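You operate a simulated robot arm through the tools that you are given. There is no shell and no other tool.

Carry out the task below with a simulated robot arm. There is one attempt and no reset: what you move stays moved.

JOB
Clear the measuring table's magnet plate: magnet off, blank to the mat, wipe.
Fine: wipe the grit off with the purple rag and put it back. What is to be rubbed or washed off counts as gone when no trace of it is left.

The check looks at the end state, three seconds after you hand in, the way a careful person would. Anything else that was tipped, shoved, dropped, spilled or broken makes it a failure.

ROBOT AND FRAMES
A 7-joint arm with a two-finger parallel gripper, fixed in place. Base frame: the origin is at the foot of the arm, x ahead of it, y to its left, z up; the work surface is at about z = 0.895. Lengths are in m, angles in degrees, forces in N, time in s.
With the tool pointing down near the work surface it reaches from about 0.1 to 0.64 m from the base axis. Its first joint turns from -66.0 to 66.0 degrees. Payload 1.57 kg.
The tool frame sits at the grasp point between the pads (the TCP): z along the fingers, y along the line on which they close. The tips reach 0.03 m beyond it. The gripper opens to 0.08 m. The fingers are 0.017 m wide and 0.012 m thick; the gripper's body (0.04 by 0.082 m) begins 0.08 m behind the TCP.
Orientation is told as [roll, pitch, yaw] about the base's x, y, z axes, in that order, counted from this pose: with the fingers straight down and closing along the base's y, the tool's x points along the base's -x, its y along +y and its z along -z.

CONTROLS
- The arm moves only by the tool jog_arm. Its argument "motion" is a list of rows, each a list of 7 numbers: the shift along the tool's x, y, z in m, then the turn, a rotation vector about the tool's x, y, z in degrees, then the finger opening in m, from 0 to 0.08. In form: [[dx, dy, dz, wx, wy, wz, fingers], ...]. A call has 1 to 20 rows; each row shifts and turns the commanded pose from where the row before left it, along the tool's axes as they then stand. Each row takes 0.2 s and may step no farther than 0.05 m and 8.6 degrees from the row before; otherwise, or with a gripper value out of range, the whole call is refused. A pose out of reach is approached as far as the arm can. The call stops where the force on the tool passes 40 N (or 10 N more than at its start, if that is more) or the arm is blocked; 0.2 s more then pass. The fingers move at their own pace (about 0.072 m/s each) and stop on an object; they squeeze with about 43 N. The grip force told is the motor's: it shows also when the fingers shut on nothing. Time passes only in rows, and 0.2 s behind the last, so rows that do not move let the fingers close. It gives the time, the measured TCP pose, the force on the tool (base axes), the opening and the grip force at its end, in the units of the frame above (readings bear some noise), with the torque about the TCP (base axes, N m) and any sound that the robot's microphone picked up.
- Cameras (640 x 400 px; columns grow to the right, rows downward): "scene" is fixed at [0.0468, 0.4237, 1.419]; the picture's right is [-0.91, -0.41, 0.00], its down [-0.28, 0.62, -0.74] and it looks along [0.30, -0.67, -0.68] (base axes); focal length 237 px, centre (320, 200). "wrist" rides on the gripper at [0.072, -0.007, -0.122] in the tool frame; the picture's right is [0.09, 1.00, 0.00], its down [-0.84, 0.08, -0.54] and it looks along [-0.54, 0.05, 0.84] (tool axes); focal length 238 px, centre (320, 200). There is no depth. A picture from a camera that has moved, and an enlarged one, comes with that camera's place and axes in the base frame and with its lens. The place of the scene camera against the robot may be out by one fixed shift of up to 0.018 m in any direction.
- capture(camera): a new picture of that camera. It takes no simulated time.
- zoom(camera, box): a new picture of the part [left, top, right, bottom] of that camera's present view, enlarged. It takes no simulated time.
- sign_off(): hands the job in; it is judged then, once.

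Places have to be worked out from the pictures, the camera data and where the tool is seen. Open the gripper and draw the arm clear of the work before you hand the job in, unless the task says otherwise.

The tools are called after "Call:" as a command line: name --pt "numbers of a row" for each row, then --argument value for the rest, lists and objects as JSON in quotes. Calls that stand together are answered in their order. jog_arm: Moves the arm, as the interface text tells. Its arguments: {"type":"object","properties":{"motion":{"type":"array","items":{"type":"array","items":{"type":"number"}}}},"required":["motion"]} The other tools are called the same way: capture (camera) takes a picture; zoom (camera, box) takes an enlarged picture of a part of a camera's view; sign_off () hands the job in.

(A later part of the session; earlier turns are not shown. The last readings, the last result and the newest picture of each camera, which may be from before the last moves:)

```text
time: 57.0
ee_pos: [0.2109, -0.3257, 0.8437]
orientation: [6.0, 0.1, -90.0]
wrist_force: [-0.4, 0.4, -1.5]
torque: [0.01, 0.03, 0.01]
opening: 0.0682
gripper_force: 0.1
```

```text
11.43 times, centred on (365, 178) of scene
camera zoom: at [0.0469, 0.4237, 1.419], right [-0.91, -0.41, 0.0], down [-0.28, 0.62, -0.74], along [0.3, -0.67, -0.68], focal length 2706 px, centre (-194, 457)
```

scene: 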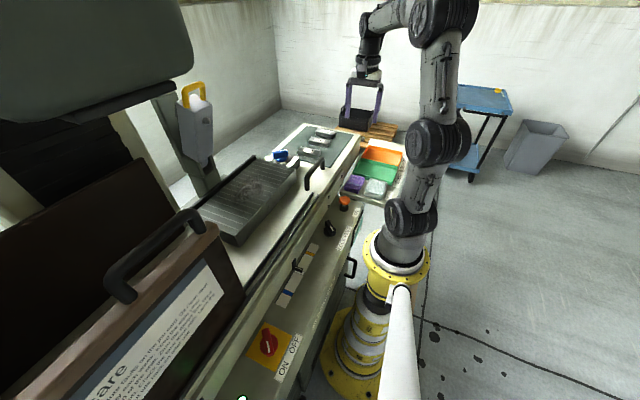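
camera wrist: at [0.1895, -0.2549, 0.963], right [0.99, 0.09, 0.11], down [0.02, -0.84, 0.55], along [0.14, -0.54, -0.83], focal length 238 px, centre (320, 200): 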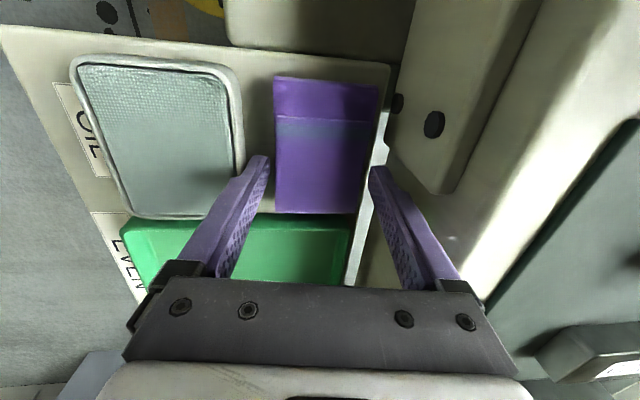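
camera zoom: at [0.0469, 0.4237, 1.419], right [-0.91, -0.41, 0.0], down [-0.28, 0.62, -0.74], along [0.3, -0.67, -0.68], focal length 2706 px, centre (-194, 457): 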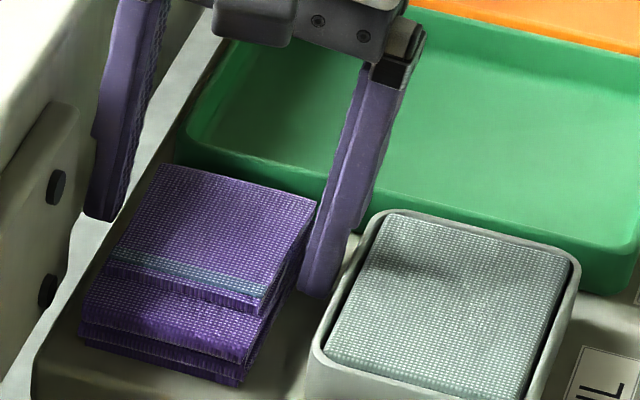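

Clear on both sides (≈2 and 4 mm). I nudge +1 mm and descend in 4 mm rows, watching for tray contact.

Call:
jog_arm --pt "0 0.0008 0.0031 0 0 0 0.068" --pt "0 -0.0004 0.004 0 0 0 0.068" --pt "0 -0.0004 0.004 0 0 0 0.068" --pt "0 0 0 0 0 0 0.068"

Call:
zoom --camera "scene" --box '[345, 160, 385, 195]'

Call:
zoom --camera "wrist" --box '[250, 120, 400, 220]'

```text
time: 58.2
ee_pos: [0.211, -0.3265, 0.8344]
orientation: [6.2, 0.0, -90.2]
wrist_force: [-1.0, 3.2, 7.2]
torque: [0.07, 0.37, -0.16]
opening: 0.0684
gripper_force: 0.2
stopped in row 4: the force on the tool passed its limit at 41 N (the readings are from after the stop); the commanded pose is now the measured one
```

```text
11.43 times, centred on (365, 178) of scene
camera zoom: at [0.0468, 0.4239, 1.4189], right [-0.91, -0.41, 0.0], down [-0.28, 0.62, -0.74], along [0.3, -0.67, -0.68], focal length 2706 px, centre (-194, 457)
```

zoom: 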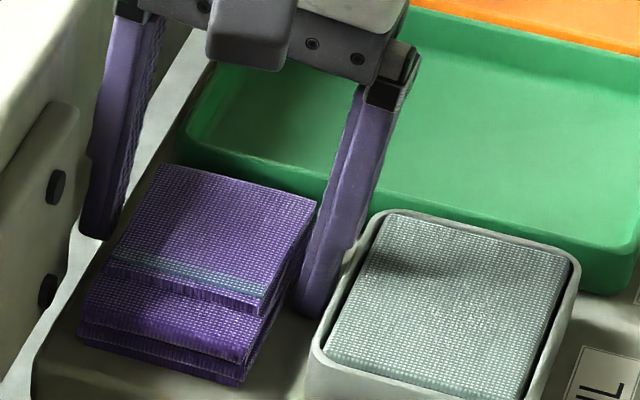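

```text
4.00 times, centred on (325, 170) of wrist
camera zoom: at [0.1901, -0.2543, 0.9547], right [0.99, 0.09, 0.11], down [0.02, -0.84, 0.55], along [0.14, -0.54, -0.83], focal length 953 px, centre (300, 320)
```

zoom: 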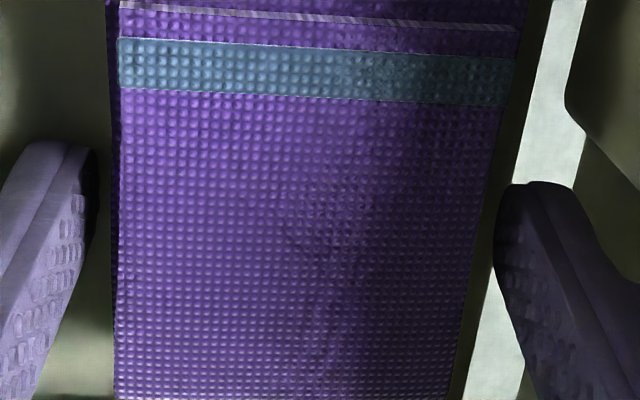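

The −x finger touched the tray (tray z≈0.80, rag ≈18 mm thick). I back off 2 mm, reduce the lean to 2° so both fingers reach equally deep, and close.

Call:
jog_arm --pt "0 0 -0.0025 0 0 0 0.068" --pt "0 0.002 0 4 0 0 0.068" --pt "0 0 0.003 0 0 0 0.068" --pt "0 0 0 0 0 0 0.068"

Call:
zoom --camera "wrist" --box '[250, 120, 400, 220]'

Call:
zoom --camera "scene" --box '[345, 160, 385, 195]'

```text
time: 59.2
ee_pos: [0.2109, -0.326, 0.8345]
orientation: [2.1, 0.0, -90.1]
wrist_force: [-0.6, -0.3, 1.2]
torque: [0.0, 0.01, -0.02]
opening: 0.0679
gripper_force: 0.0
```

```text
4.00 times, centred on (325, 170) of wrist
camera zoom: at [0.1999, -0.2541, 0.955], right [1.0, 0.09, 0.04], down [0.06, -0.84, 0.54], along [0.08, -0.54, -0.84], focal length 953 px, centre (300, 320)
```

zoom: 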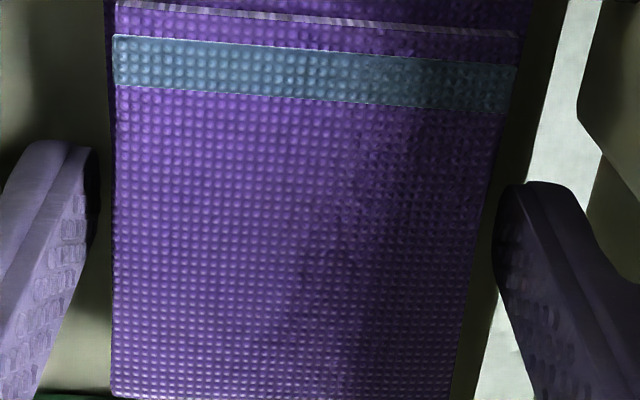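

```text
11.43 times, centred on (365, 178) of scene
camera zoom: at [0.0469, 0.4237, 1.419], right [-0.91, -0.41, 0.0], down [-0.28, 0.62, -0.74], along [0.3, -0.67, -0.68], focal length 2706 px, centre (-194, 457)
```

zoom: 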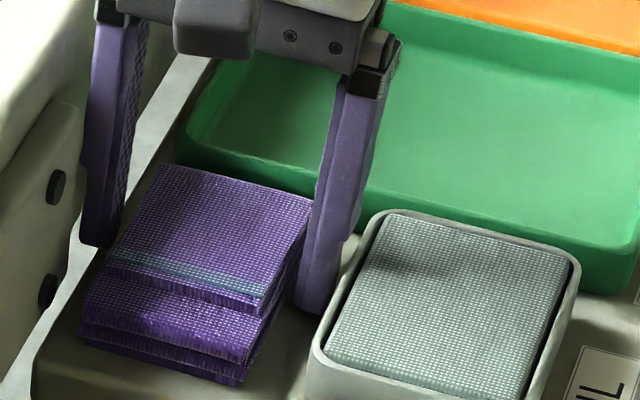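

Clear on both sides, both tips low. I close on the rag.

Call:
jog_arm --pt "0 0 0 0 0 0 0.058" --pt "0 0 0 0 0 0 0.05" --pt "0 0 0 0 0 0 0.04" --pt "0 0 0 0 0 0 0.03" --pt "0 0 0 0 0 0 0.02" --pt "0 0 0 0 0 0 0.02"

Call:
zoom --camera "wrist" --box '[250, 60, 400, 220]'

Call:
zoom --camera "scene" --box '[345, 160, 385, 195]'

```text
time: 60.6
ee_pos: [0.2118, -0.326, 0.8356]
orientation: [2.2, 0.0, -90.1]
wrist_force: [-0.8, 0.2, 2.5]
torque: [0.06, 0.09, 0.02]
opening: 0.0594
gripper_force: 43.5
```

```text
2.50 times, centred on (325, 140) of wrist
camera zoom: at [0.1998, -0.2541, 0.9552], right [1.0, 0.09, 0.04], down [0.06, -0.84, 0.54], along [0.08, -0.54, -0.84], focal length 596 px, centre (308, 350)
```

zoom: 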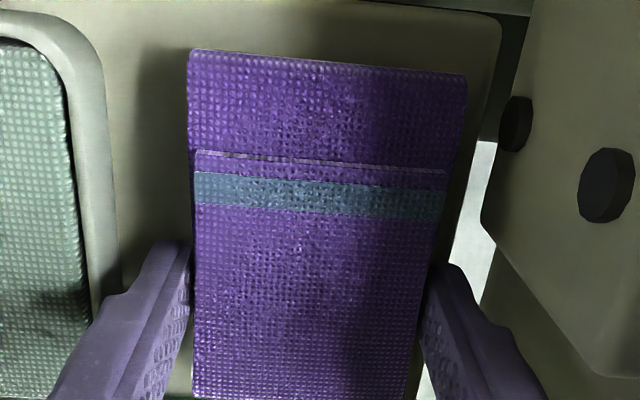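

```text
11.43 times, centred on (365, 178) of scene
camera zoom: at [0.0468, 0.4238, 1.419], right [-0.91, -0.41, 0.0], down [-0.28, 0.62, -0.74], along [0.3, -0.67, -0.68], focal length 2706 px, centre (-194, 457)
```

zoom: 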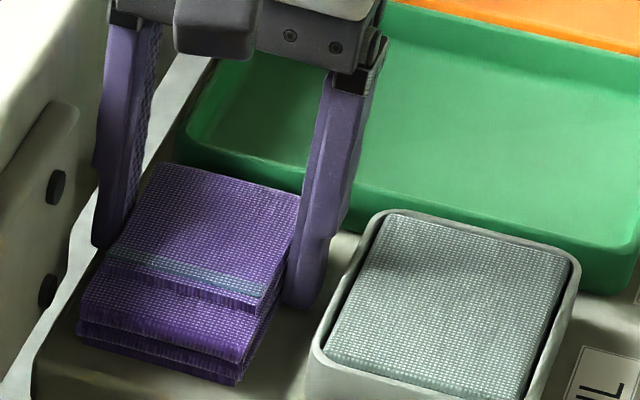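

Rag gripped at 59 mm like a firm pad. I lift straight up slowly.

Call:
jog_arm --pt "0 0.0001 -0.003 0 0 0 0.02" --pt "0 0.0002 -0.005 0 0 0 0.02" --pt "0 0.0003 -0.008 0 0 0 0.02" --pt "0 0.0003 -0.01 0 0 0 0.02" --pt "0 0.0004 -0.012 0 0 0 0.02" --pt "0 0.0004 -0.012 0 0 0 0.02" --pt "0 0.0004 -0.012 0 0 0 0.02" --pt "0 0.0004 -0.012 0 0 0 0.02" --pt "0 0.0004 -0.012 0 0 0 0.02" --pt "0 0.0004 -0.012 0 0 0 0.02" --pt "0 0.0004 -0.012 0 0 0 0.02" --pt "0 0.0004 -0.012 0 0 0 0.02" --pt "0 0.0004 -0.012 0 0 0 0.02" --pt "0 0.0004 -0.012 0 0 0 0.02" --pt "0 0.0004 -0.012 0 0 0 0.02" --pt "0 0.0003 -0.008 0 0 0 0.02" --pt "0 0.0002 -0.004 0 0 0 0.02" --pt "0 0 0 0 0 0 0.02"

Call:
capture --camera "wrist"

Call:
zoom --camera "scene" --box '[320, 100, 400, 210]'

```text
time: 64.4
ee_pos: [0.2123, -0.3258, 1.0038]
orientation: [2.3, 0.1, -90.1]
wrist_force: [-0.8, -0.2, -0.8]
torque: [-0.01, -0.02, 0.03]
opening: 0.0586
gripper_force: 43.3
```

```text
taken
camera wrist: at [0.2, -0.2543, 1.1246], right [1.0, 0.09, 0.04], down [0.06, -0.84, 0.54], along [0.08, -0.54, -0.84], focal length 238 px, centre (320, 200)
```

wrist: 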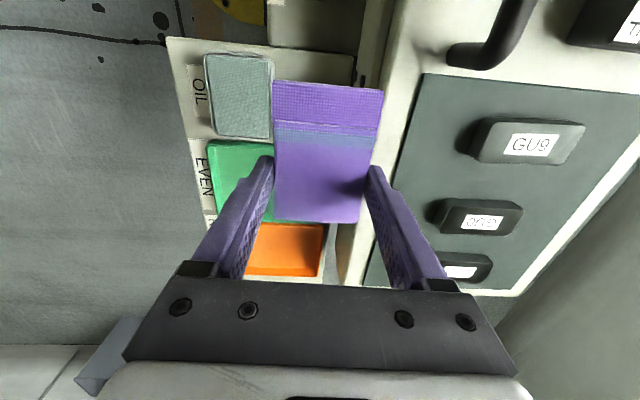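

```text
3.64 times, centred on (360, 155) of scene
camera zoom: at [0.0469, 0.4237, 1.419], right [-0.91, -0.41, 0.0], down [-0.28, 0.62, -0.74], along [0.3, -0.67, -0.68], focal length 861 px, centre (174, 364)
```

zoom: 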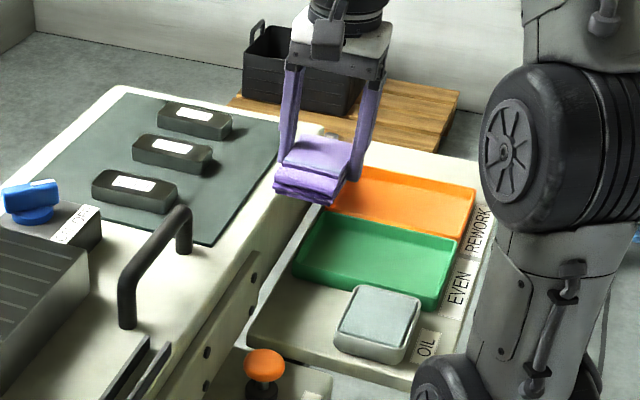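

The rag is held as a flat pad. I raise a little to clear the handle and carry it slowly to above the plate near the grit's −x,−y corner.

Call:
jog_arm --pt "0 0.0004 -0.01 0 0 0 0.02" --pt "0 0.0006 -0.016 0 0 0 0.02" --pt "0.0037 0.0032 -0.008 0 0 0 0.02" --pt "0.0111 0.0087 -0.0004 0 0 0 0.02" --pt "0.0148 0.0116 -0.0005 0 0 0 0.02" --pt "0.0148 0.0116 -0.0005 0 0 0 0.02" --pt "0.0148 0.0116 -0.0005 0 0 0 0.02" --pt "0.0148 0.0116 -0.0005 0 0 0 0.02" --pt "0.0148 0.0116 -0.0005 0 0 0 0.02" --pt "0.0148 0.0116 -0.0005 0 0 0 0.02" --pt "0.0148 0.0116 -0.0005 0 0 0 0.02" --pt "0.0148 0.0116 -0.0005 0 0 0 0.02" --pt "0.0148 0.0116 -0.0005 0 0 0 0.02" --pt "0.0148 0.0116 -0.0005 0 0 0 0.02" --pt "0.0148 0.0116 -0.0005 0 0 0 0.02" --pt "0.0148 0.0116 -0.0005 0 0 0 0.02" --pt "0.0148 0.0116 -0.0005 0 0 0 0.02" --pt "0.0148 0.0116 -0.0005 0 0 0 0.02" --pt "0.0148 0.0116 -0.0005 0 0 0 0.02" --pt "0.0148 0.0116 -0.0005 0 0 0 0.02"

Call:
capture --camera "scene"

Call:
capture --camera "wrist"

```text
time: 68.6
ee_pos: [0.4099, -0.0751, 1.0541]
orientation: [2.2, 0.0, -90.1]
wrist_force: [0.6, -0.2, 0.2]
torque: [-0.03, -0.01, -0.02]
opening: 0.0589
gripper_force: 42.8
```

```text
taken
```

scene: 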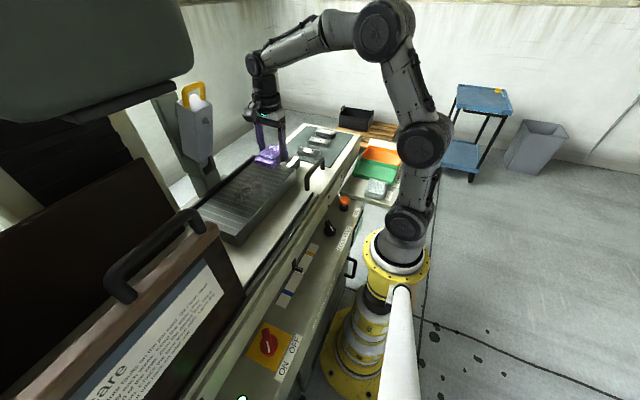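

```text
taken
camera wrist: at [0.3975, -0.0031, 1.1759], right [1.0, 0.09, 0.04], down [0.05, -0.84, 0.54], along [0.08, -0.54, -0.84], focal length 238 px, centre (320, 200)
```

wrist: 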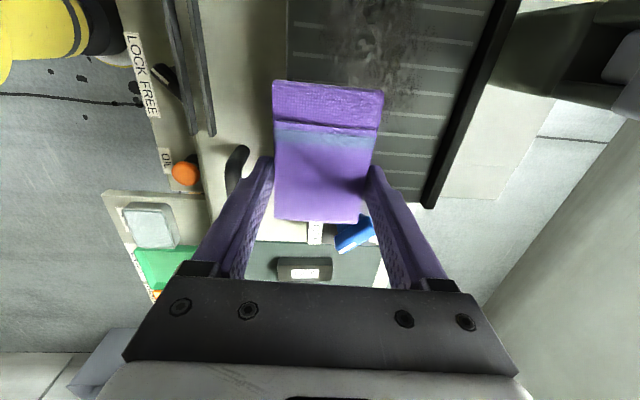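

From here the wrist camera sees the grit directly; I zoom to measure its extent and the plate edges.

Call:
zoom --camera "wrist" --box '[280, 0, 520, 150]'

Call:
zoom --camera "scene" --box '[150, 60, 310, 230]'

```text
2.67 times, centred on (400, 75) of wrist
camera zoom: at [0.3975, -0.0031, 1.1759], right [1.0, 0.09, 0.04], down [0.05, -0.84, 0.54], along [0.08, -0.54, -0.84], focal length 636 px, centre (107, 533)
```

zoom: 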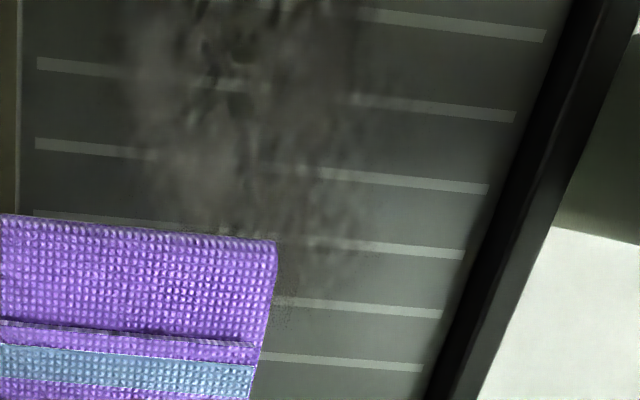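

```text
2.35 times, centred on (230, 145) of scene
camera zoom: at [0.0469, 0.4237, 1.419], right [-0.91, -0.41, 0.0], down [-0.28, 0.62, -0.74], along [0.3, -0.67, -0.68], focal length 557 px, centre (532, 329)
```

zoom: 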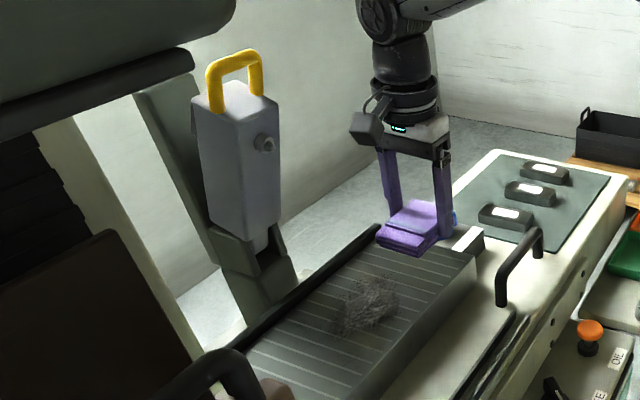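

Grit spans about x 0.405–0.492, y −0.055–0.075. I lower the rag to just above the plate at (0.42,−0.085).

Call:
jog_arm --pt "-0.0025 0.002 0.0136 0 0 0 0.02" --pt "-0.0025 0.002 0.0136 0 0 0 0.02" --pt "-0.0025 0.002 0.0136 0 0 0 0.02" --pt "-0.0025 0.002 0.0136 0 0 0 0.02" --pt "0 0 0.008 0 0 0 0.02" --pt "0 0 0.004 0 0 0 0.02" --pt "0 0 0 0 0 0 0.02"

Call:
zoom --camera "scene" --box '[210, 120, 310, 210]'

```text
time: 70.2
ee_pos: [0.4193, -0.0846, 0.9873]
orientation: [2.2, 0.0, -90.1]
wrist_force: [0.1, -0.4, 0.0]
torque: [-0.02, -0.03, -0.06]
opening: 0.059
gripper_force: 42.9
```

```text
4.44 times, centred on (260, 165) of scene
camera zoom: at [0.0469, 0.4237, 1.419], right [-0.91, -0.41, 0.0], down [-0.28, 0.62, -0.74], along [0.3, -0.67, -0.68], focal length 1052 px, centre (587, 356)
```

zoom: 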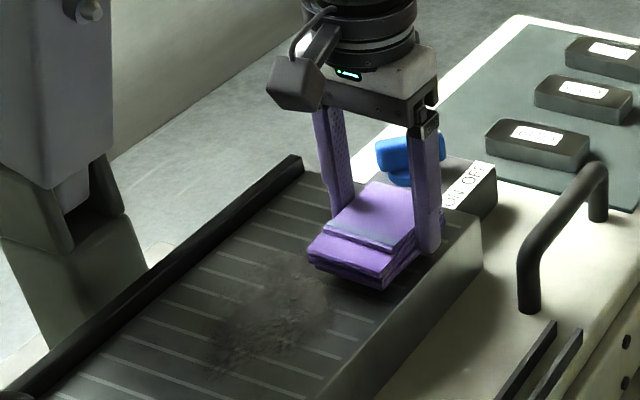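

Just above the plate. I press down in 2 mm rows until contact force shows.

Call:
jog_arm --pt "0 0 0.002 0 0 0 0.02" --pt "0 0 0.002 0 0 0 0.02" --pt "0 0 0.002 0 0 0 0.02" --pt "0 0 0 0 0 0 0.02"

```text
time: 71.2
ee_pos: [0.4207, -0.0853, 0.9809]
orientation: [2.1, 0.0, -90.2]
wrist_force: [-0.9, 0.2, -0.2]
torque: [0.02, -0.02, 0.04]
opening: 0.0587
gripper_force: 43.1
```

Call:
jog_arm --pt "0 0 0.0015 0 0 0 0.02" --pt "0 0 0.0015 0 0 0 0.02" --pt "0 0 0 0 0 0 0.02"

```text
time: 72.0
ee_pos: [0.4194, -0.0855, 0.9783]
orientation: [2.2, 0.0, -90.1]
wrist_force: [-6.7, 2.1, 15.6]
torque: [0.16, 0.66, -0.01]
opening: 0.0589
gripper_force: 42.7
```

Contact with ≈15 N, biased to the −x edge; I level by 1° and sweep in +y along x≈0.42.

Call:
jog_arm --pt "0 0 0 1 0 0 0.02" --pt "0.006 0 0 0 0 0 0.02" --pt "0.01 0 0 0 0 0 0.02" --pt "0.012 0 0 0 0 0 0.02" --pt "0.012 0 0 0 0 0 0.02" --pt "0.012 0 0 0 0 0 0.02" --pt "0.012 0 0 0 0 0 0.02" --pt "0.012 0 0 0 0 0 0.02" --pt "0.012 0 0 0 0 0 0.02" --pt "0.012 0 0 0 0 0 0.02" --pt "0.012 0 0 0 0 0 0.02" --pt "0.012 0 0 0 0 0 0.02" --pt "0.01 0 0 0 0 0 0.02" --pt "0 0 0 0 0 0 0.02"

Call:
zoom --camera "scene" --box '[190, 120, 310, 220]'

Call:
capture --camera "wrist"

```text
time: 75.0
ee_pos: [0.4206, 0.05, 0.9791]
orientation: [1.3, 0.1, -90.1]
wrist_force: [-0.4, -9.7, 25.0]
torque: [-0.29, 0.75, 0.24]
opening: 0.059
gripper_force: 43.2
```

```text
4.00 times, centred on (250, 170) of scene
camera zoom: at [0.0465, 0.4234, 1.4191], right [-0.91, -0.41, 0.0], down [-0.28, 0.62, -0.74], along [0.3, -0.67, -0.68], focal length 947 px, centre (600, 320)
```

zoom: 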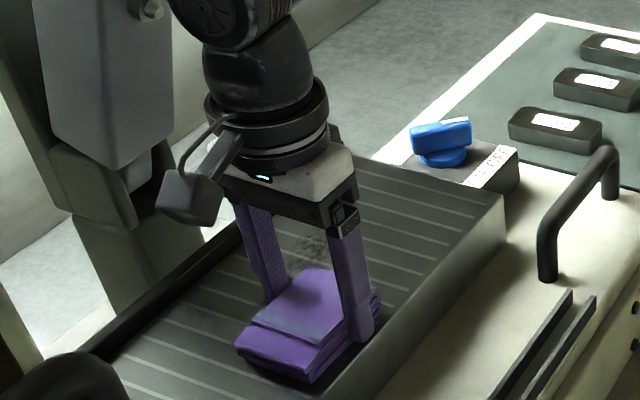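

```text
taken
camera wrist: at [0.4101, 0.1205, 1.1], right [1.0, 0.09, 0.02], down [0.06, -0.84, 0.54], along [0.07, -0.54, -0.84], focal length 238 px, centre (320, 200)
```

wrist: 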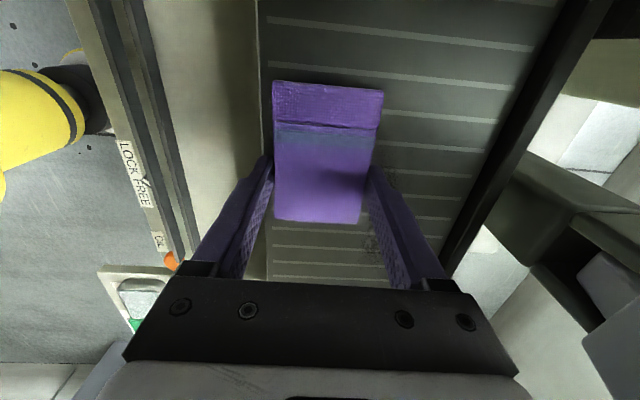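

The wipe removes the grit. I lighten slightly, sweep back at x≈0.435, then shift to x≈0.468 on the −y side (clear of the box) and look.

Call:
jog_arm --pt "0 0 -0.001 0 0 0 0.02" --pt "-0.01 0.005 0 0 0 0 0.02" --pt "-0.012 0.005 0 0 0 0 0.02" --pt "-0.012 0.005 0 0 0 0 0.02" --pt "-0.012 0 0 0 0 0 0.02" --pt "-0.012 0 0 0 0 0 0.02" --pt "-0.012 0 0 0 0 0 0.02" --pt "-0.012 0 0 0 0 0 0.02" --pt "-0.012 0 0 0 0 0 0.02" --pt "-0.012 0 0 0 0 0 0.02" --pt "-0.012 0 0 0 0 0 0.02" --pt "-0.012 0 0 0 0 0 0.02" --pt "0 0.01 0 0 0 0 0.02" --pt "0 0.012 0 0 0 0 0.02" --pt "0 0.01 0 0 0 0 0.02" --pt "0 0 0 0 0 0 0.02"

Call:
zoom --camera "scene" --box '[190, 120, 310, 220]'

Call:
capture --camera "wrist"

```text
time: 78.4
ee_pos: [0.4685, -0.0816, 0.98]
orientation: [1.1, 0.0, -90.1]
wrist_force: [-0.4, -1.0, 0.1]
torque: [0.0, -0.01, 0.02]
opening: 0.0588
gripper_force: 43.3
```

```text
4.00 times, centred on (250, 170) of scene
camera zoom: at [0.0469, 0.4237, 1.419], right [-0.91, -0.41, 0.0], down [-0.28, 0.62, -0.74], along [0.3, -0.67, -0.68], focal length 947 px, centre (600, 320)
```

zoom: 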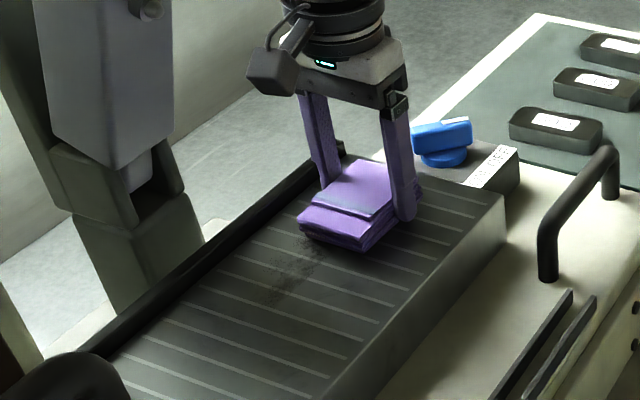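

```text
taken
camera wrist: at [0.4576, -0.0105, 1.1014], right [1.0, 0.09, 0.02], down [0.07, -0.84, 0.54], along [0.07, -0.54, -0.84], focal length 238 px, centre (320, 200)
```

wrist: 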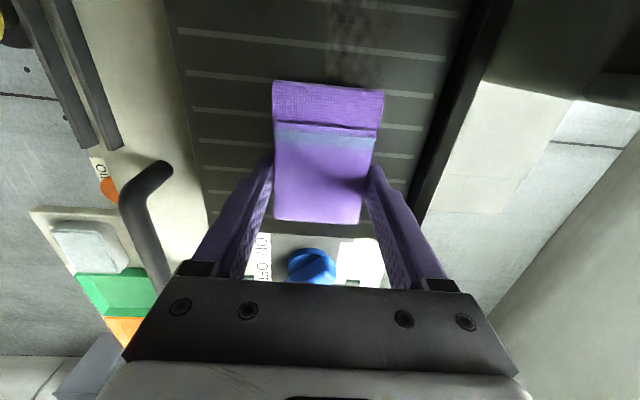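

Only a strip at x≈0.466–0.497 is left, and the rag is currently just off the plate. I lower to contact, shift to x≈0.472, and sweep +y up to y≈−0.03.

Call:
jog_arm --pt "0 0.0035 0.001 0 0 0 0.02" --pt "0 0 0.0015 0 0 0 0.02" --pt "0.006 0 0 0 0 0 0.02" --pt "0.01 0 0 0 0 0 0.02" --pt "0.01 0 0 0 0 0 0.02" --pt "0.01 0 0 0 0 0 0.02" --pt "0.01 0 0 0 0 0 0.02" --pt "0 0 0 0 0 0 0.02"

Call:
zoom --camera "scene" --box '[170, 90, 310, 220]'

Call:
capture --camera "wrist"

```text
time: 80.2
ee_pos: [0.4707, -0.0356, 0.9796]
orientation: [1.0, 0.0, -90.0]
wrist_force: [0.3, -1.1, 1.6]
torque: [-0.07, 0.05, 0.03]
opening: 0.0587
gripper_force: 43.1
```

```text
3.08 times, centred on (240, 155) of scene
camera zoom: at [0.0468, 0.4237, 1.419], right [-0.91, -0.41, 0.0], down [-0.28, 0.62, -0.74], along [0.3, -0.67, -0.68], focal length 729 px, centre (566, 338)
```

zoom: 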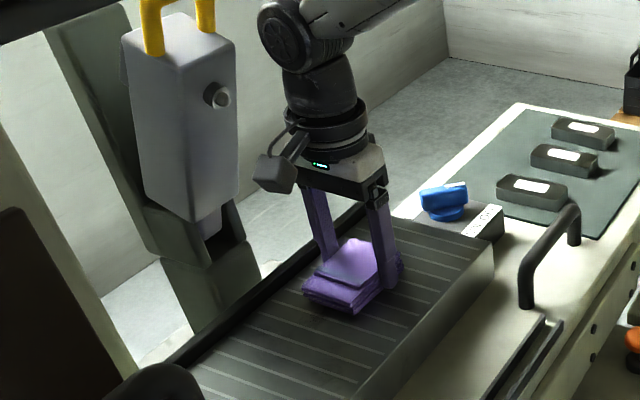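

```text
taken
camera wrist: at [0.4602, 0.0368, 1.1002], right [1.0, 0.09, 0.02], down [0.07, -0.84, 0.54], along [0.07, -0.54, -0.84], focal length 238 px, centre (320, 200)
```

wrist: 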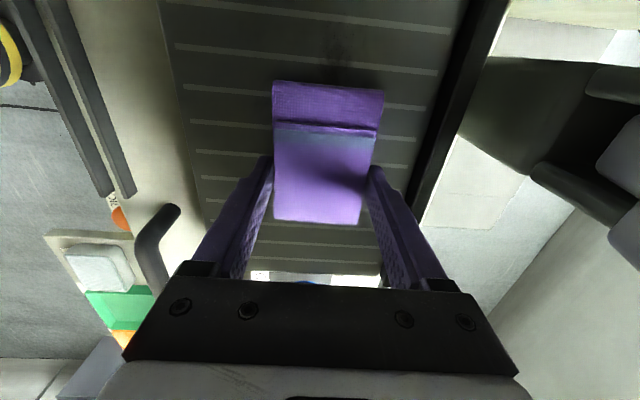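

A small smear remains at about (0.474,0.039). I shift to x≈0.46 (more clearance from the box), press a bit more, and continue +y to y≈0.02.

Call:
jog_arm --pt "0 -0.005 0.001 0 0 0 0.02" --pt "0 -0.005 0.0008 0 0 0 0.02" --pt "0.008 0 0 0 0 0 0.02" --pt "0.01 0 0 0 0 0 0.02" --pt "0.01 0 0 0 0 0 0.02" --pt "0.01 0 0 0 0 0 0.02" --pt "0.01 0 0 0 0 0 0.02" --pt "0.008 0 0 0 0 0 0.02" --pt "0 0 0 0 0 0 0.02"

Call:
zoom --camera "scene" --box '[170, 90, 310, 220]'

Call:
capture --camera "wrist"

```text
time: 82.2
ee_pos: [0.4614, 0.0207, 0.9784]
orientation: [1.5, 0.0, -90.1]
wrist_force: [0.6, -11.8, 30.9]
torque: [-0.39, 0.89, 0.34]
opening: 0.0585
gripper_force: 42.7
```

```text
3.08 times, centred on (240, 155) of scene
camera zoom: at [0.0464, 0.4234, 1.4191], right [-0.91, -0.41, 0.0], down [-0.28, 0.62, -0.74], along [0.3, -0.67, -0.68], focal length 729 px, centre (566, 338)
```

zoom: 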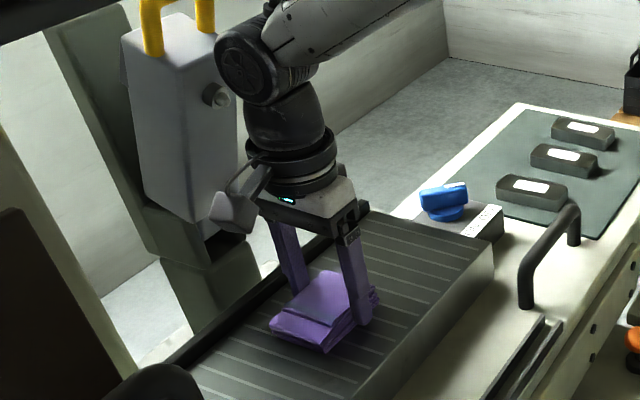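

```text
taken
camera wrist: at [0.451, 0.093, 1.0996], right [1.0, 0.09, 0.03], down [0.06, -0.84, 0.54], along [0.07, -0.54, -0.84], focal length 238 px, centre (320, 200)
```

wrist: 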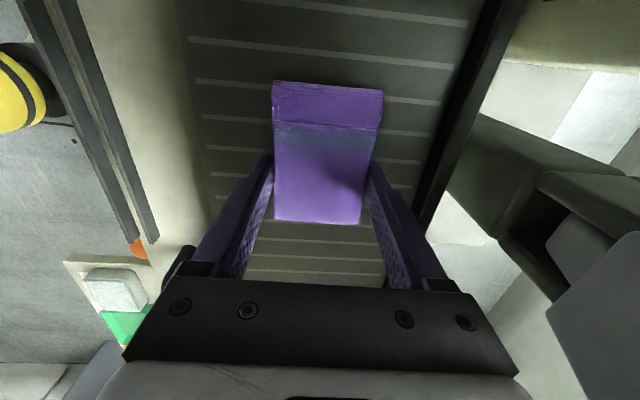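

The area ahead looks clean; force is 31 N, so I ease up 1 mm and sweep back −y, away from the box, then lift to inspect.

Call:
jog_arm --pt "0 0 -0.001 0 0 0 0.02" --pt "-0.008 0.002 0 0 0 0 0.02" --pt "-0.01 0.002 0 0 0 0 0.02" --pt "-0.012 0.002 0 0 0 0 0.02" --pt "-0.012 0.002 0 0 0 0 0.02" --pt "-0.012 0 0 0 0 0 0.02" --pt "-0.012 0 0 0 0 0 0.02" --pt "-0.012 0 0 0 0 0 0.02" --pt "-0.012 0 0 0 0 0 0.02" --pt "-0.012 0 0 0 0 0 0.02" --pt "-0.01 0 -0.005 0 0 0 0.02" --pt "-0.01 0 -0.01 0 0 0 0.02" --pt "-0.01 0 -0.015 0 0 0 0.02" --pt "-0.01 0 -0.015 0 0 0 0.02" --pt "-0.01 0 -0.015 0 0 0 0.02" --pt "0 0 0 0 0 0 0.02"

Call:
zoom --camera "scene" --box '[190, 140, 310, 240]'

Call:
capture --camera "wrist"

```text
time: 85.6
ee_pos: [0.469, -0.1314, 1.0366]
orientation: [1.1, 0.0, -90.1]
wrist_force: [0.4, -0.5, 0.3]
torque: [0.01, 0.01, -0.04]
opening: 0.0585
gripper_force: 42.6
```

```text
4.00 times, centred on (250, 190) of scene
camera zoom: at [0.0469, 0.4237, 1.419], right [-0.91, -0.41, 0.0], down [-0.28, 0.62, -0.74], along [0.3, -0.67, -0.68], focal length 947 px, centre (600, 240)
```

zoom: 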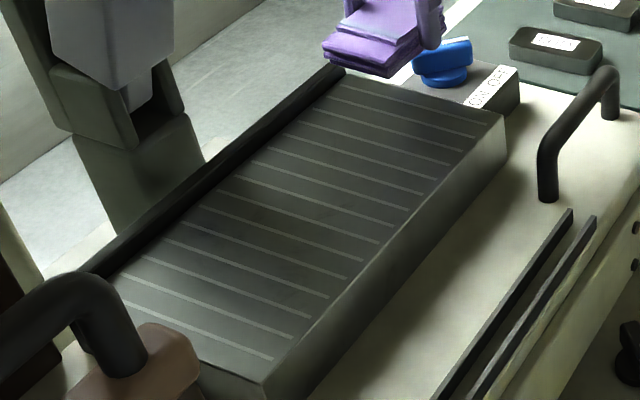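

```text
taken
camera wrist: at [0.4569, -0.0604, 1.1586], right [1.0, 0.09, 0.02], down [0.07, -0.84, 0.54], along [0.07, -0.54, -0.84], focal length 238 px, centre (320, 200)
```

wrist: 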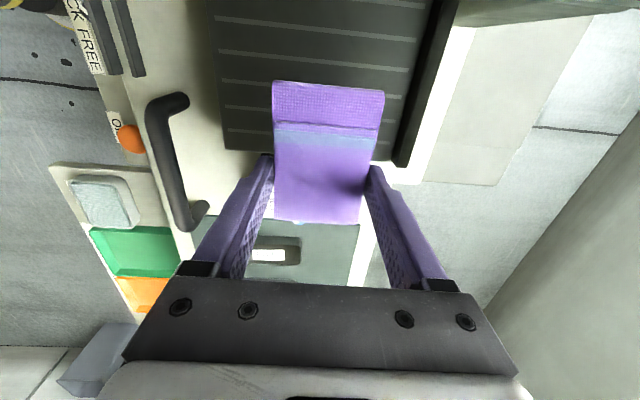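

The plate looks clean; I zoom deep to find any faint traces.

Call:
zoom --camera "scene" --box '[220, 160, 280, 200]'

Call:
zoom --camera "scene" --box '[210, 180, 270, 230]'

Call:
zoom --camera "wrist" --box '[200, 0, 460, 160]'

```text
10.00 times, centred on (250, 180) of scene
camera zoom: at [0.0469, 0.4237, 1.419], right [-0.91, -0.41, 0.0], down [-0.28, 0.62, -0.74], along [0.3, -0.67, -0.68], focal length 2368 px, centre (1020, 400)
```

zoom: 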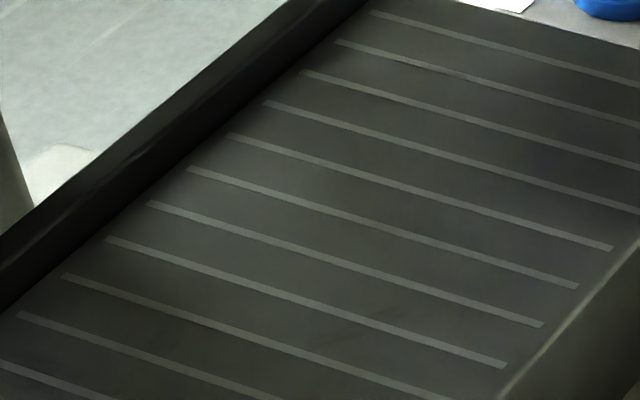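

```text
8.00 times, centred on (240, 205) of scene
camera zoom: at [0.0469, 0.4237, 1.419], right [-0.91, -0.41, 0.0], down [-0.28, 0.62, -0.74], along [0.3, -0.67, -0.68], focal length 1894 px, centre (960, 160)
```

zoom: 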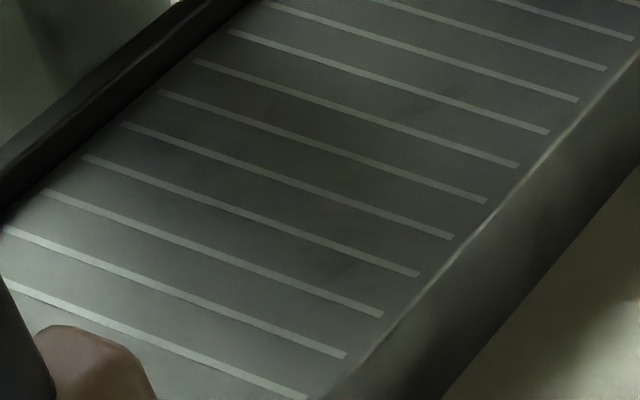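

```text
2.46 times, centred on (330, 80) of wrist
camera zoom: at [0.4569, -0.0604, 1.1586], right [1.0, 0.09, 0.02], down [0.07, -0.84, 0.54], along [0.07, -0.54, -0.84], focal length 587 px, centre (295, 495)
```

zoom: 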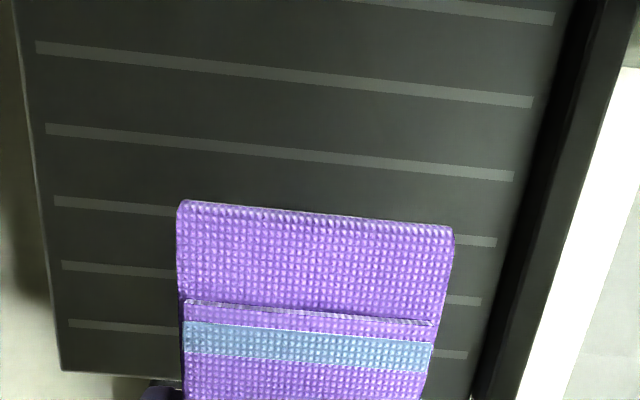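

Two very faint smudges might remain near (0.435,0.02) and (0.41,0.10). I re-wipe: back onto the plate at (0.425,−0.09), for passes covering those.

Call:
jog_arm --pt "0.0103 -0.0112 0.0115 0 0 0 0.02" --pt "0.0103 -0.0112 0.0115 0 0 0 0.02" --pt "0.0103 -0.0112 0.0115 0 0 0 0.02" --pt "0.0103 -0.0112 0.0115 0 0 0 0.02" --pt "0 0 0.006 0 0 0 0.02" --pt "0 0 0.004 0 0 0 0.02" --pt "0 0 0.0015 0 0 0 0.02" --pt "0 0 0 0 0 0 0.02"

```text
time: 87.4
ee_pos: [0.4244, -0.0904, 0.9795]
orientation: [1.1, 0.0, -90.1]
wrist_force: [0.0, 0.0, -0.1]
torque: [0.04, -0.04, 0.05]
opening: 0.0586
gripper_force: 43.0
```

Not touching yet at 0.9795; I lower 1.5 mm and sweep +y to y≈0.07.

Call:
jog_arm --pt "0 0 0.0015 0 0 0 0.02" --pt "0.008 0 0 0 0 0 0.02" --pt "0.012 0 0 0 0 0 0.02" --pt "0.012 0 0 0 0 0 0.02" --pt "0.012 0 0 0 0 0 0.02" --pt "0.012 0 0 0 0 0 0.02" --pt "0.012 0 0 0 0 0 0.02" --pt "0.012 0 0 0 0 0 0.02" --pt "0.012 0 0 0 0 0 0.02" --pt "0.012 0 0 0 0 0 0.02" --pt "0.012 0 0 0 0 0 0.02" --pt "0.012 0 0 0 0 0 0.02" --pt "0.012 0 0 0 0 0 0.02" --pt "0.012 0 0 0 0 0 0.02" --pt "0.008 0 0 0 0 0 0.02" --pt "0 0 0 0 0 0 0.02"

Call:
capture --camera "wrist"

Call:
zoom --camera "scene" --box '[170, 90, 310, 230]'

```text
time: 90.8
ee_pos: [0.4254, 0.0705, 0.978]
orientation: [1.2, -0.1, -90.1]
wrist_force: [0.3, -10.0, 26.7]
torque: [-0.3, 0.81, 0.3]
opening: 0.0588
gripper_force: 43.6
```

```text
taken
camera wrist: at [0.4144, 0.1426, 1.0991], right [1.0, 0.09, 0.02], down [0.06, -0.84, 0.54], along [0.07, -0.54, -0.84], focal length 238 px, centre (320, 200)
```

wrist: 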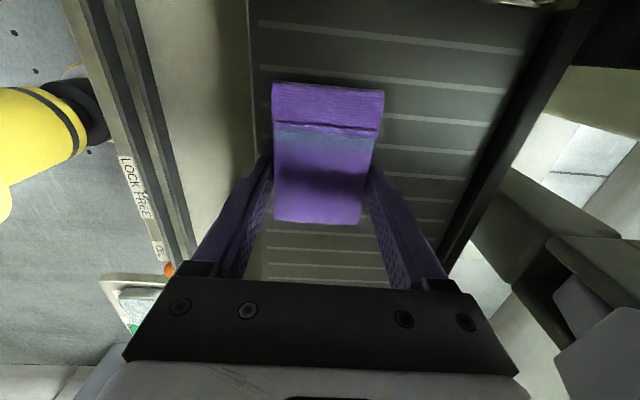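

```text
2.86 times, centred on (240, 160) of scene
camera zoom: at [0.0465, 0.4234, 1.4191], right [-0.91, -0.41, 0.0], down [-0.28, 0.62, -0.74], along [0.3, -0.67, -0.68], focal length 677 px, centre (549, 314)
```

zoom: 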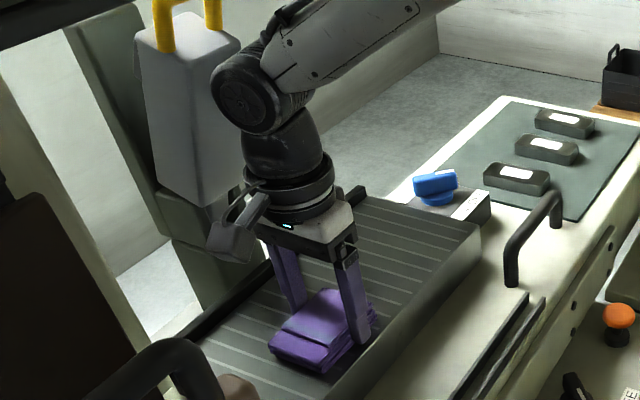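

Ease 1 mm, level one more degree, shift to x≈0.45 and sweep back −y, then lift and inspect.

Call:
jog_arm --pt "0 0 -0.0008 1 0 0 0.02" --pt "-0.008 0.006 0 0 0 0 0.02" --pt "-0.012 0.006 0 0 0 0 0.02" --pt "-0.012 0.006 0 0 0 0 0.02" --pt "-0.012 0.006 0 0 0 0 0.02" --pt "-0.012 0 0 0 0 0 0.02" --pt "-0.012 0 0 0 0 0 0.02" --pt "-0.012 0 0 0 0 0 0.02" --pt "-0.012 0 0 0 0 0 0.02" --pt "-0.012 0 0 0 0 0 0.02" --pt "-0.012 0 0 0 0 0 0.02" --pt "-0.012 0 0 0 0 0 0.02" --pt "-0.012 0 0 0 0 0 0.02" --pt "-0.012 0 0 0 0 0 0.02" --pt "-0.008 0 0 0 0 0 0.02" --pt "0 0 0 0 0 0 0.02"

Call:
capture --camera "wrist"

Call:
zoom --camera "scene" --box '[210, 180, 270, 230]'

Call:
zoom --camera "scene" --box '[220, 160, 280, 200]'

```text
time: 94.2
ee_pos: [0.4485, -0.0903, 0.9797]
orientation: [0.1, 0.0, -90.2]
wrist_force: [0.5, -0.1, -1.1]
torque: [0.0, 0.01, 0.01]
opening: 0.0586
gripper_force: 42.9
```

```text
taken
camera wrist: at [0.4404, -0.0181, 1.1003], right [1.0, 0.09, 0.0], down [0.07, -0.84, 0.54], along [0.05, -0.54, -0.84], focal length 238 px, centre (320, 200)
```

wrist: 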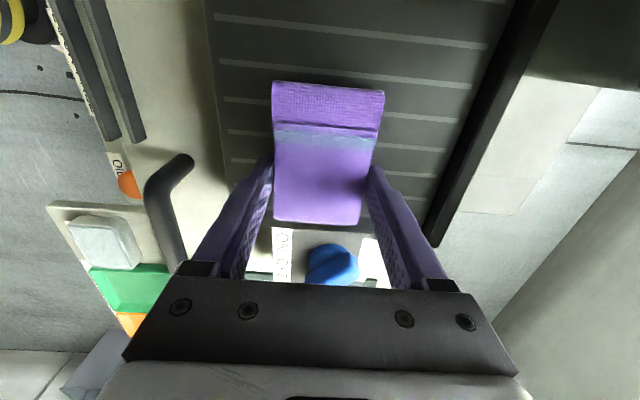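

```text
8.00 times, centred on (240, 205) of scene
camera zoom: at [0.0469, 0.4237, 1.419], right [-0.91, -0.41, 0.0], down [-0.28, 0.62, -0.74], along [0.3, -0.67, -0.68], focal length 1894 px, centre (960, 160)
```

zoom: 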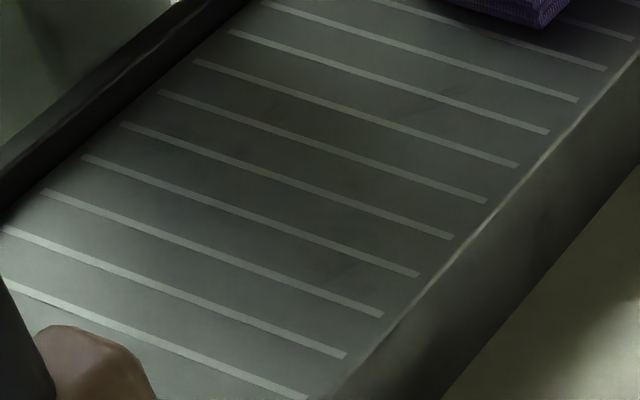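

```text
10.00 times, centred on (250, 180) of scene
camera zoom: at [0.0469, 0.4237, 1.419], right [-0.91, -0.41, 0.0], down [-0.28, 0.62, -0.74], along [0.3, -0.67, -0.68], focal length 2368 px, centre (1020, 400)
```

zoom: 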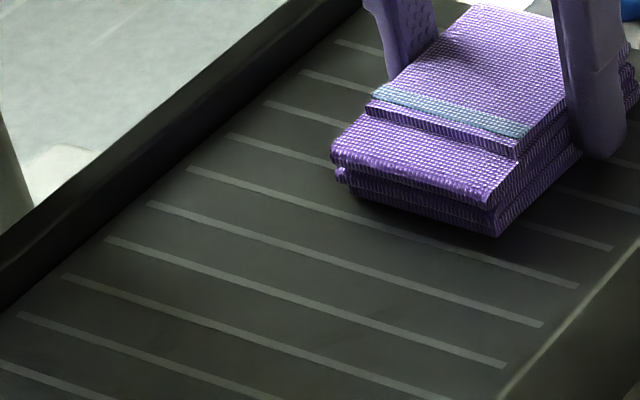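

The faint marks didn't change at all after two passes and are plate texture, so the grit is gone. I lift and view the plate once more with the wrist camera from above.

Call:
jog_arm --pt "0 0 -0.006 0 0 0 0.02" --pt "0 0 -0.012 0 0 0 0.02" --pt "0 0 -0.016 0 0 0 0.02" --pt "-0.008 -0.006 -0.016 0 0 0 0.02" --pt "-0.014 -0.012 -0.014 0 0 0 0.02" --pt "-0.014 -0.014 -0.012 0 0 0 0.02" --pt "-0.014 -0.014 -0.008 0 0 0 0.02" --pt "-0.014 -0.014 0 0 0 0 0.02" --pt "-0.008 -0.008 0 0 0 0 0.02" --pt "0 0 0 0 0 0 0.02"

Call:
capture --camera "wrist"

Call:
zoom --camera "scene" --box '[200, 150, 300, 230]'

```text
time: 96.4
ee_pos: [0.3797, -0.1612, 1.0612]
orientation: [0.2, 0.0, -90.2]
wrist_force: [0.2, 0.3, -0.7]
torque: [-0.02, -0.02, 0.01]
opening: 0.0587
gripper_force: 43.4
```

```text
taken
camera wrist: at [0.372, -0.0898, 1.1822], right [1.0, 0.09, 0.0], down [0.07, -0.84, 0.54], along [0.05, -0.54, -0.84], focal length 238 px, centre (320, 200)
```

wrist: 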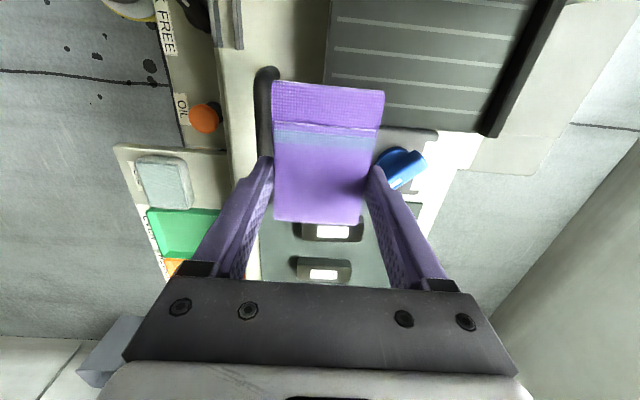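

```text
5.00 times, centred on (250, 190) of scene
camera zoom: at [0.0469, 0.4237, 1.419], right [-0.91, -0.41, 0.0], down [-0.28, 0.62, -0.74], along [0.3, -0.67, -0.68], focal length 1184 px, centre (670, 250)
```

zoom: 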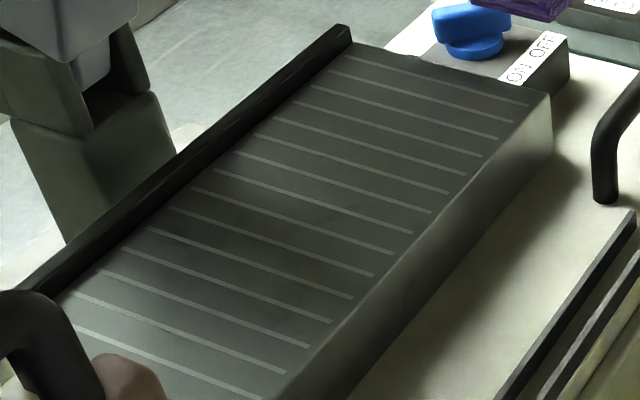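

The plate is clean. I carry the rag back to above its place at (0.211,−0.326).

Call:
jog_arm --pt "-0.006 -0.006 0 0 0 0 0.02" --pt "-0.0118 -0.012 0 0 0 0 0.02" --pt "-0.0118 -0.012 0 0 0 0 0.02" --pt "-0.0118 -0.012 0 0 0 0 0.02" --pt "-0.0118 -0.012 0 0 0 0 0.02" --pt "-0.0118 -0.012 0 0 0 0 0.02" --pt "-0.0118 -0.012 0 0 0 0 0.02" --pt "-0.0118 -0.012 0 0 0 0 0.02" --pt "-0.0118 -0.012 0 0 0 0 0.02" --pt "-0.0118 -0.012 0 0 0 0 0.02" --pt "-0.0118 -0.012 0 0 0 0 0.02" --pt "-0.0118 -0.012 0 0 0 0 0.02" --pt "-0.0118 -0.012 0 0 0 0 0.02" --pt "-0.0118 -0.012 0 0 0 0 0.02" --pt "-0.006 -0.006 0 0 0 0 0.02" --pt "0 0 0 0 0 0 0.02"

Call:
capture --camera "wrist"

Call:
zoom --camera "scene" --box '[320, 90, 400, 210]'

```text
time: 99.8
ee_pos: [0.2112, -0.3274, 1.062]
orientation: [0.0, 0.0, -90.1]
wrist_force: [-0.1, -1.4, -0.9]
torque: [0.03, 0.02, 0.01]
opening: 0.0587
gripper_force: 42.8
```

```text
taken
camera wrist: at [0.2023, -0.2551, 1.1829], right [1.0, 0.09, 0.0], down [0.07, -0.84, 0.54], along [0.05, -0.54, -0.84], focal length 238 px, centre (320, 200)
```

wrist: 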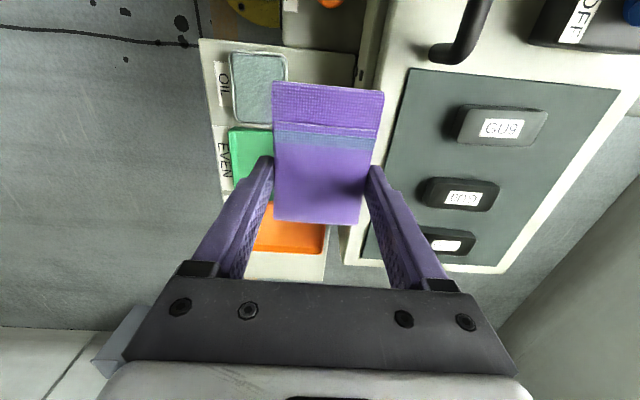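

```text
3.33 times, centred on (360, 150) of scene
camera zoom: at [0.0469, 0.4237, 1.419], right [-0.91, -0.41, 0.0], down [-0.28, 0.62, -0.74], along [0.3, -0.67, -0.68], focal length 789 px, centre (187, 367)
```

zoom: 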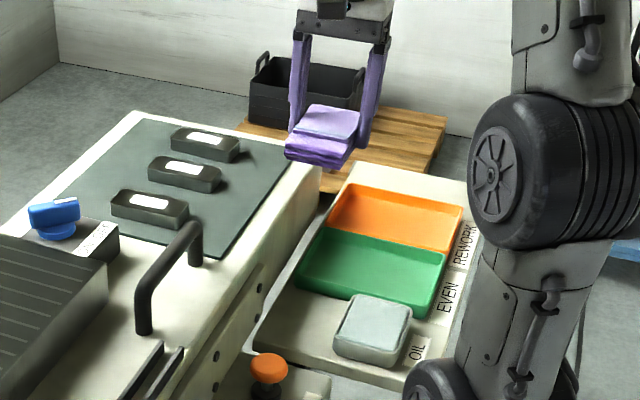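

Aligned over its spot with the same pose as at pickup. I lower straight down to about z=0.86.

Call:
jog_arm --pt "0 0.0 0.006 0 0 0 0.02" --pt "0 0 0.013 0 0 0 0.02" --pt "0 0 0.015 0 0 0 0.02" --pt "0 0 0.015 0 0 0 0.02" --pt "0 0 0.015 0 0 0 0.02" --pt "0 0 0.015 0 0 0 0.02" --pt "0 0 0.015 0 0 0 0.02" --pt "0 0 0.015 0 0 0 0.02" --pt "0 0 0.015 0 0 0 0.02" --pt "0 0 0.015 0 0 0 0.02" --pt "0 0 0.015 0 0 0 0.02" --pt "0 0 0.015 0 0 0 0.02" --pt "0 0 0.015 0 0 0 0.02" --pt "0 0 0.012 0 0 0 0.02" --pt "0 0 0.006 0 0 0 0.02" --pt "0 0 0 0 0 0 0.02"

Call:
zoom --camera "wrist" --box '[220, 50, 420, 230]'

Call:
zoom --camera "scene" --box '[340, 150, 390, 200]'

```text
time: 103.2
ee_pos: [0.212, -0.3274, 0.8585]
orientation: [0.2, 0.0, -90.0]
wrist_force: [-0.4, -0.4, -0.7]
torque: [0.0, -0.01, 0.01]
opening: 0.0588
gripper_force: 42.8
```

```text
2.22 times, centred on (320, 140) of wrist
camera zoom: at [0.2035, -0.2555, 0.9804], right [1.0, 0.09, 0.0], down [0.07, -0.84, 0.54], along [0.05, -0.54, -0.84], focal length 530 px, centre (320, 333)
```

zoom: 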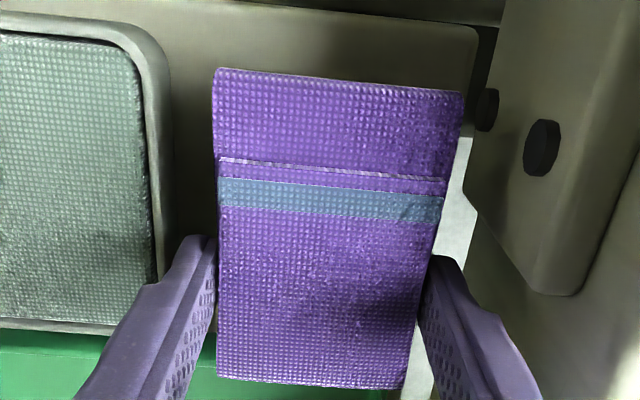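

```text
8.00 times, centred on (365, 175) of scene
camera zoom: at [0.0469, 0.4237, 1.419], right [-0.91, -0.41, 0.0], down [-0.28, 0.62, -0.74], along [0.3, -0.67, -0.68], focal length 1894 px, centre (-40, 400)
```

zoom: 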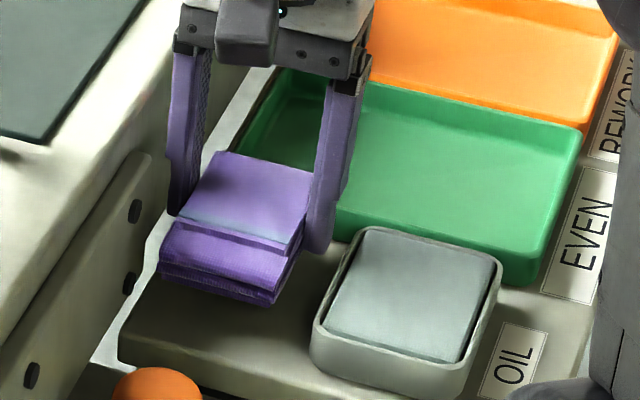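

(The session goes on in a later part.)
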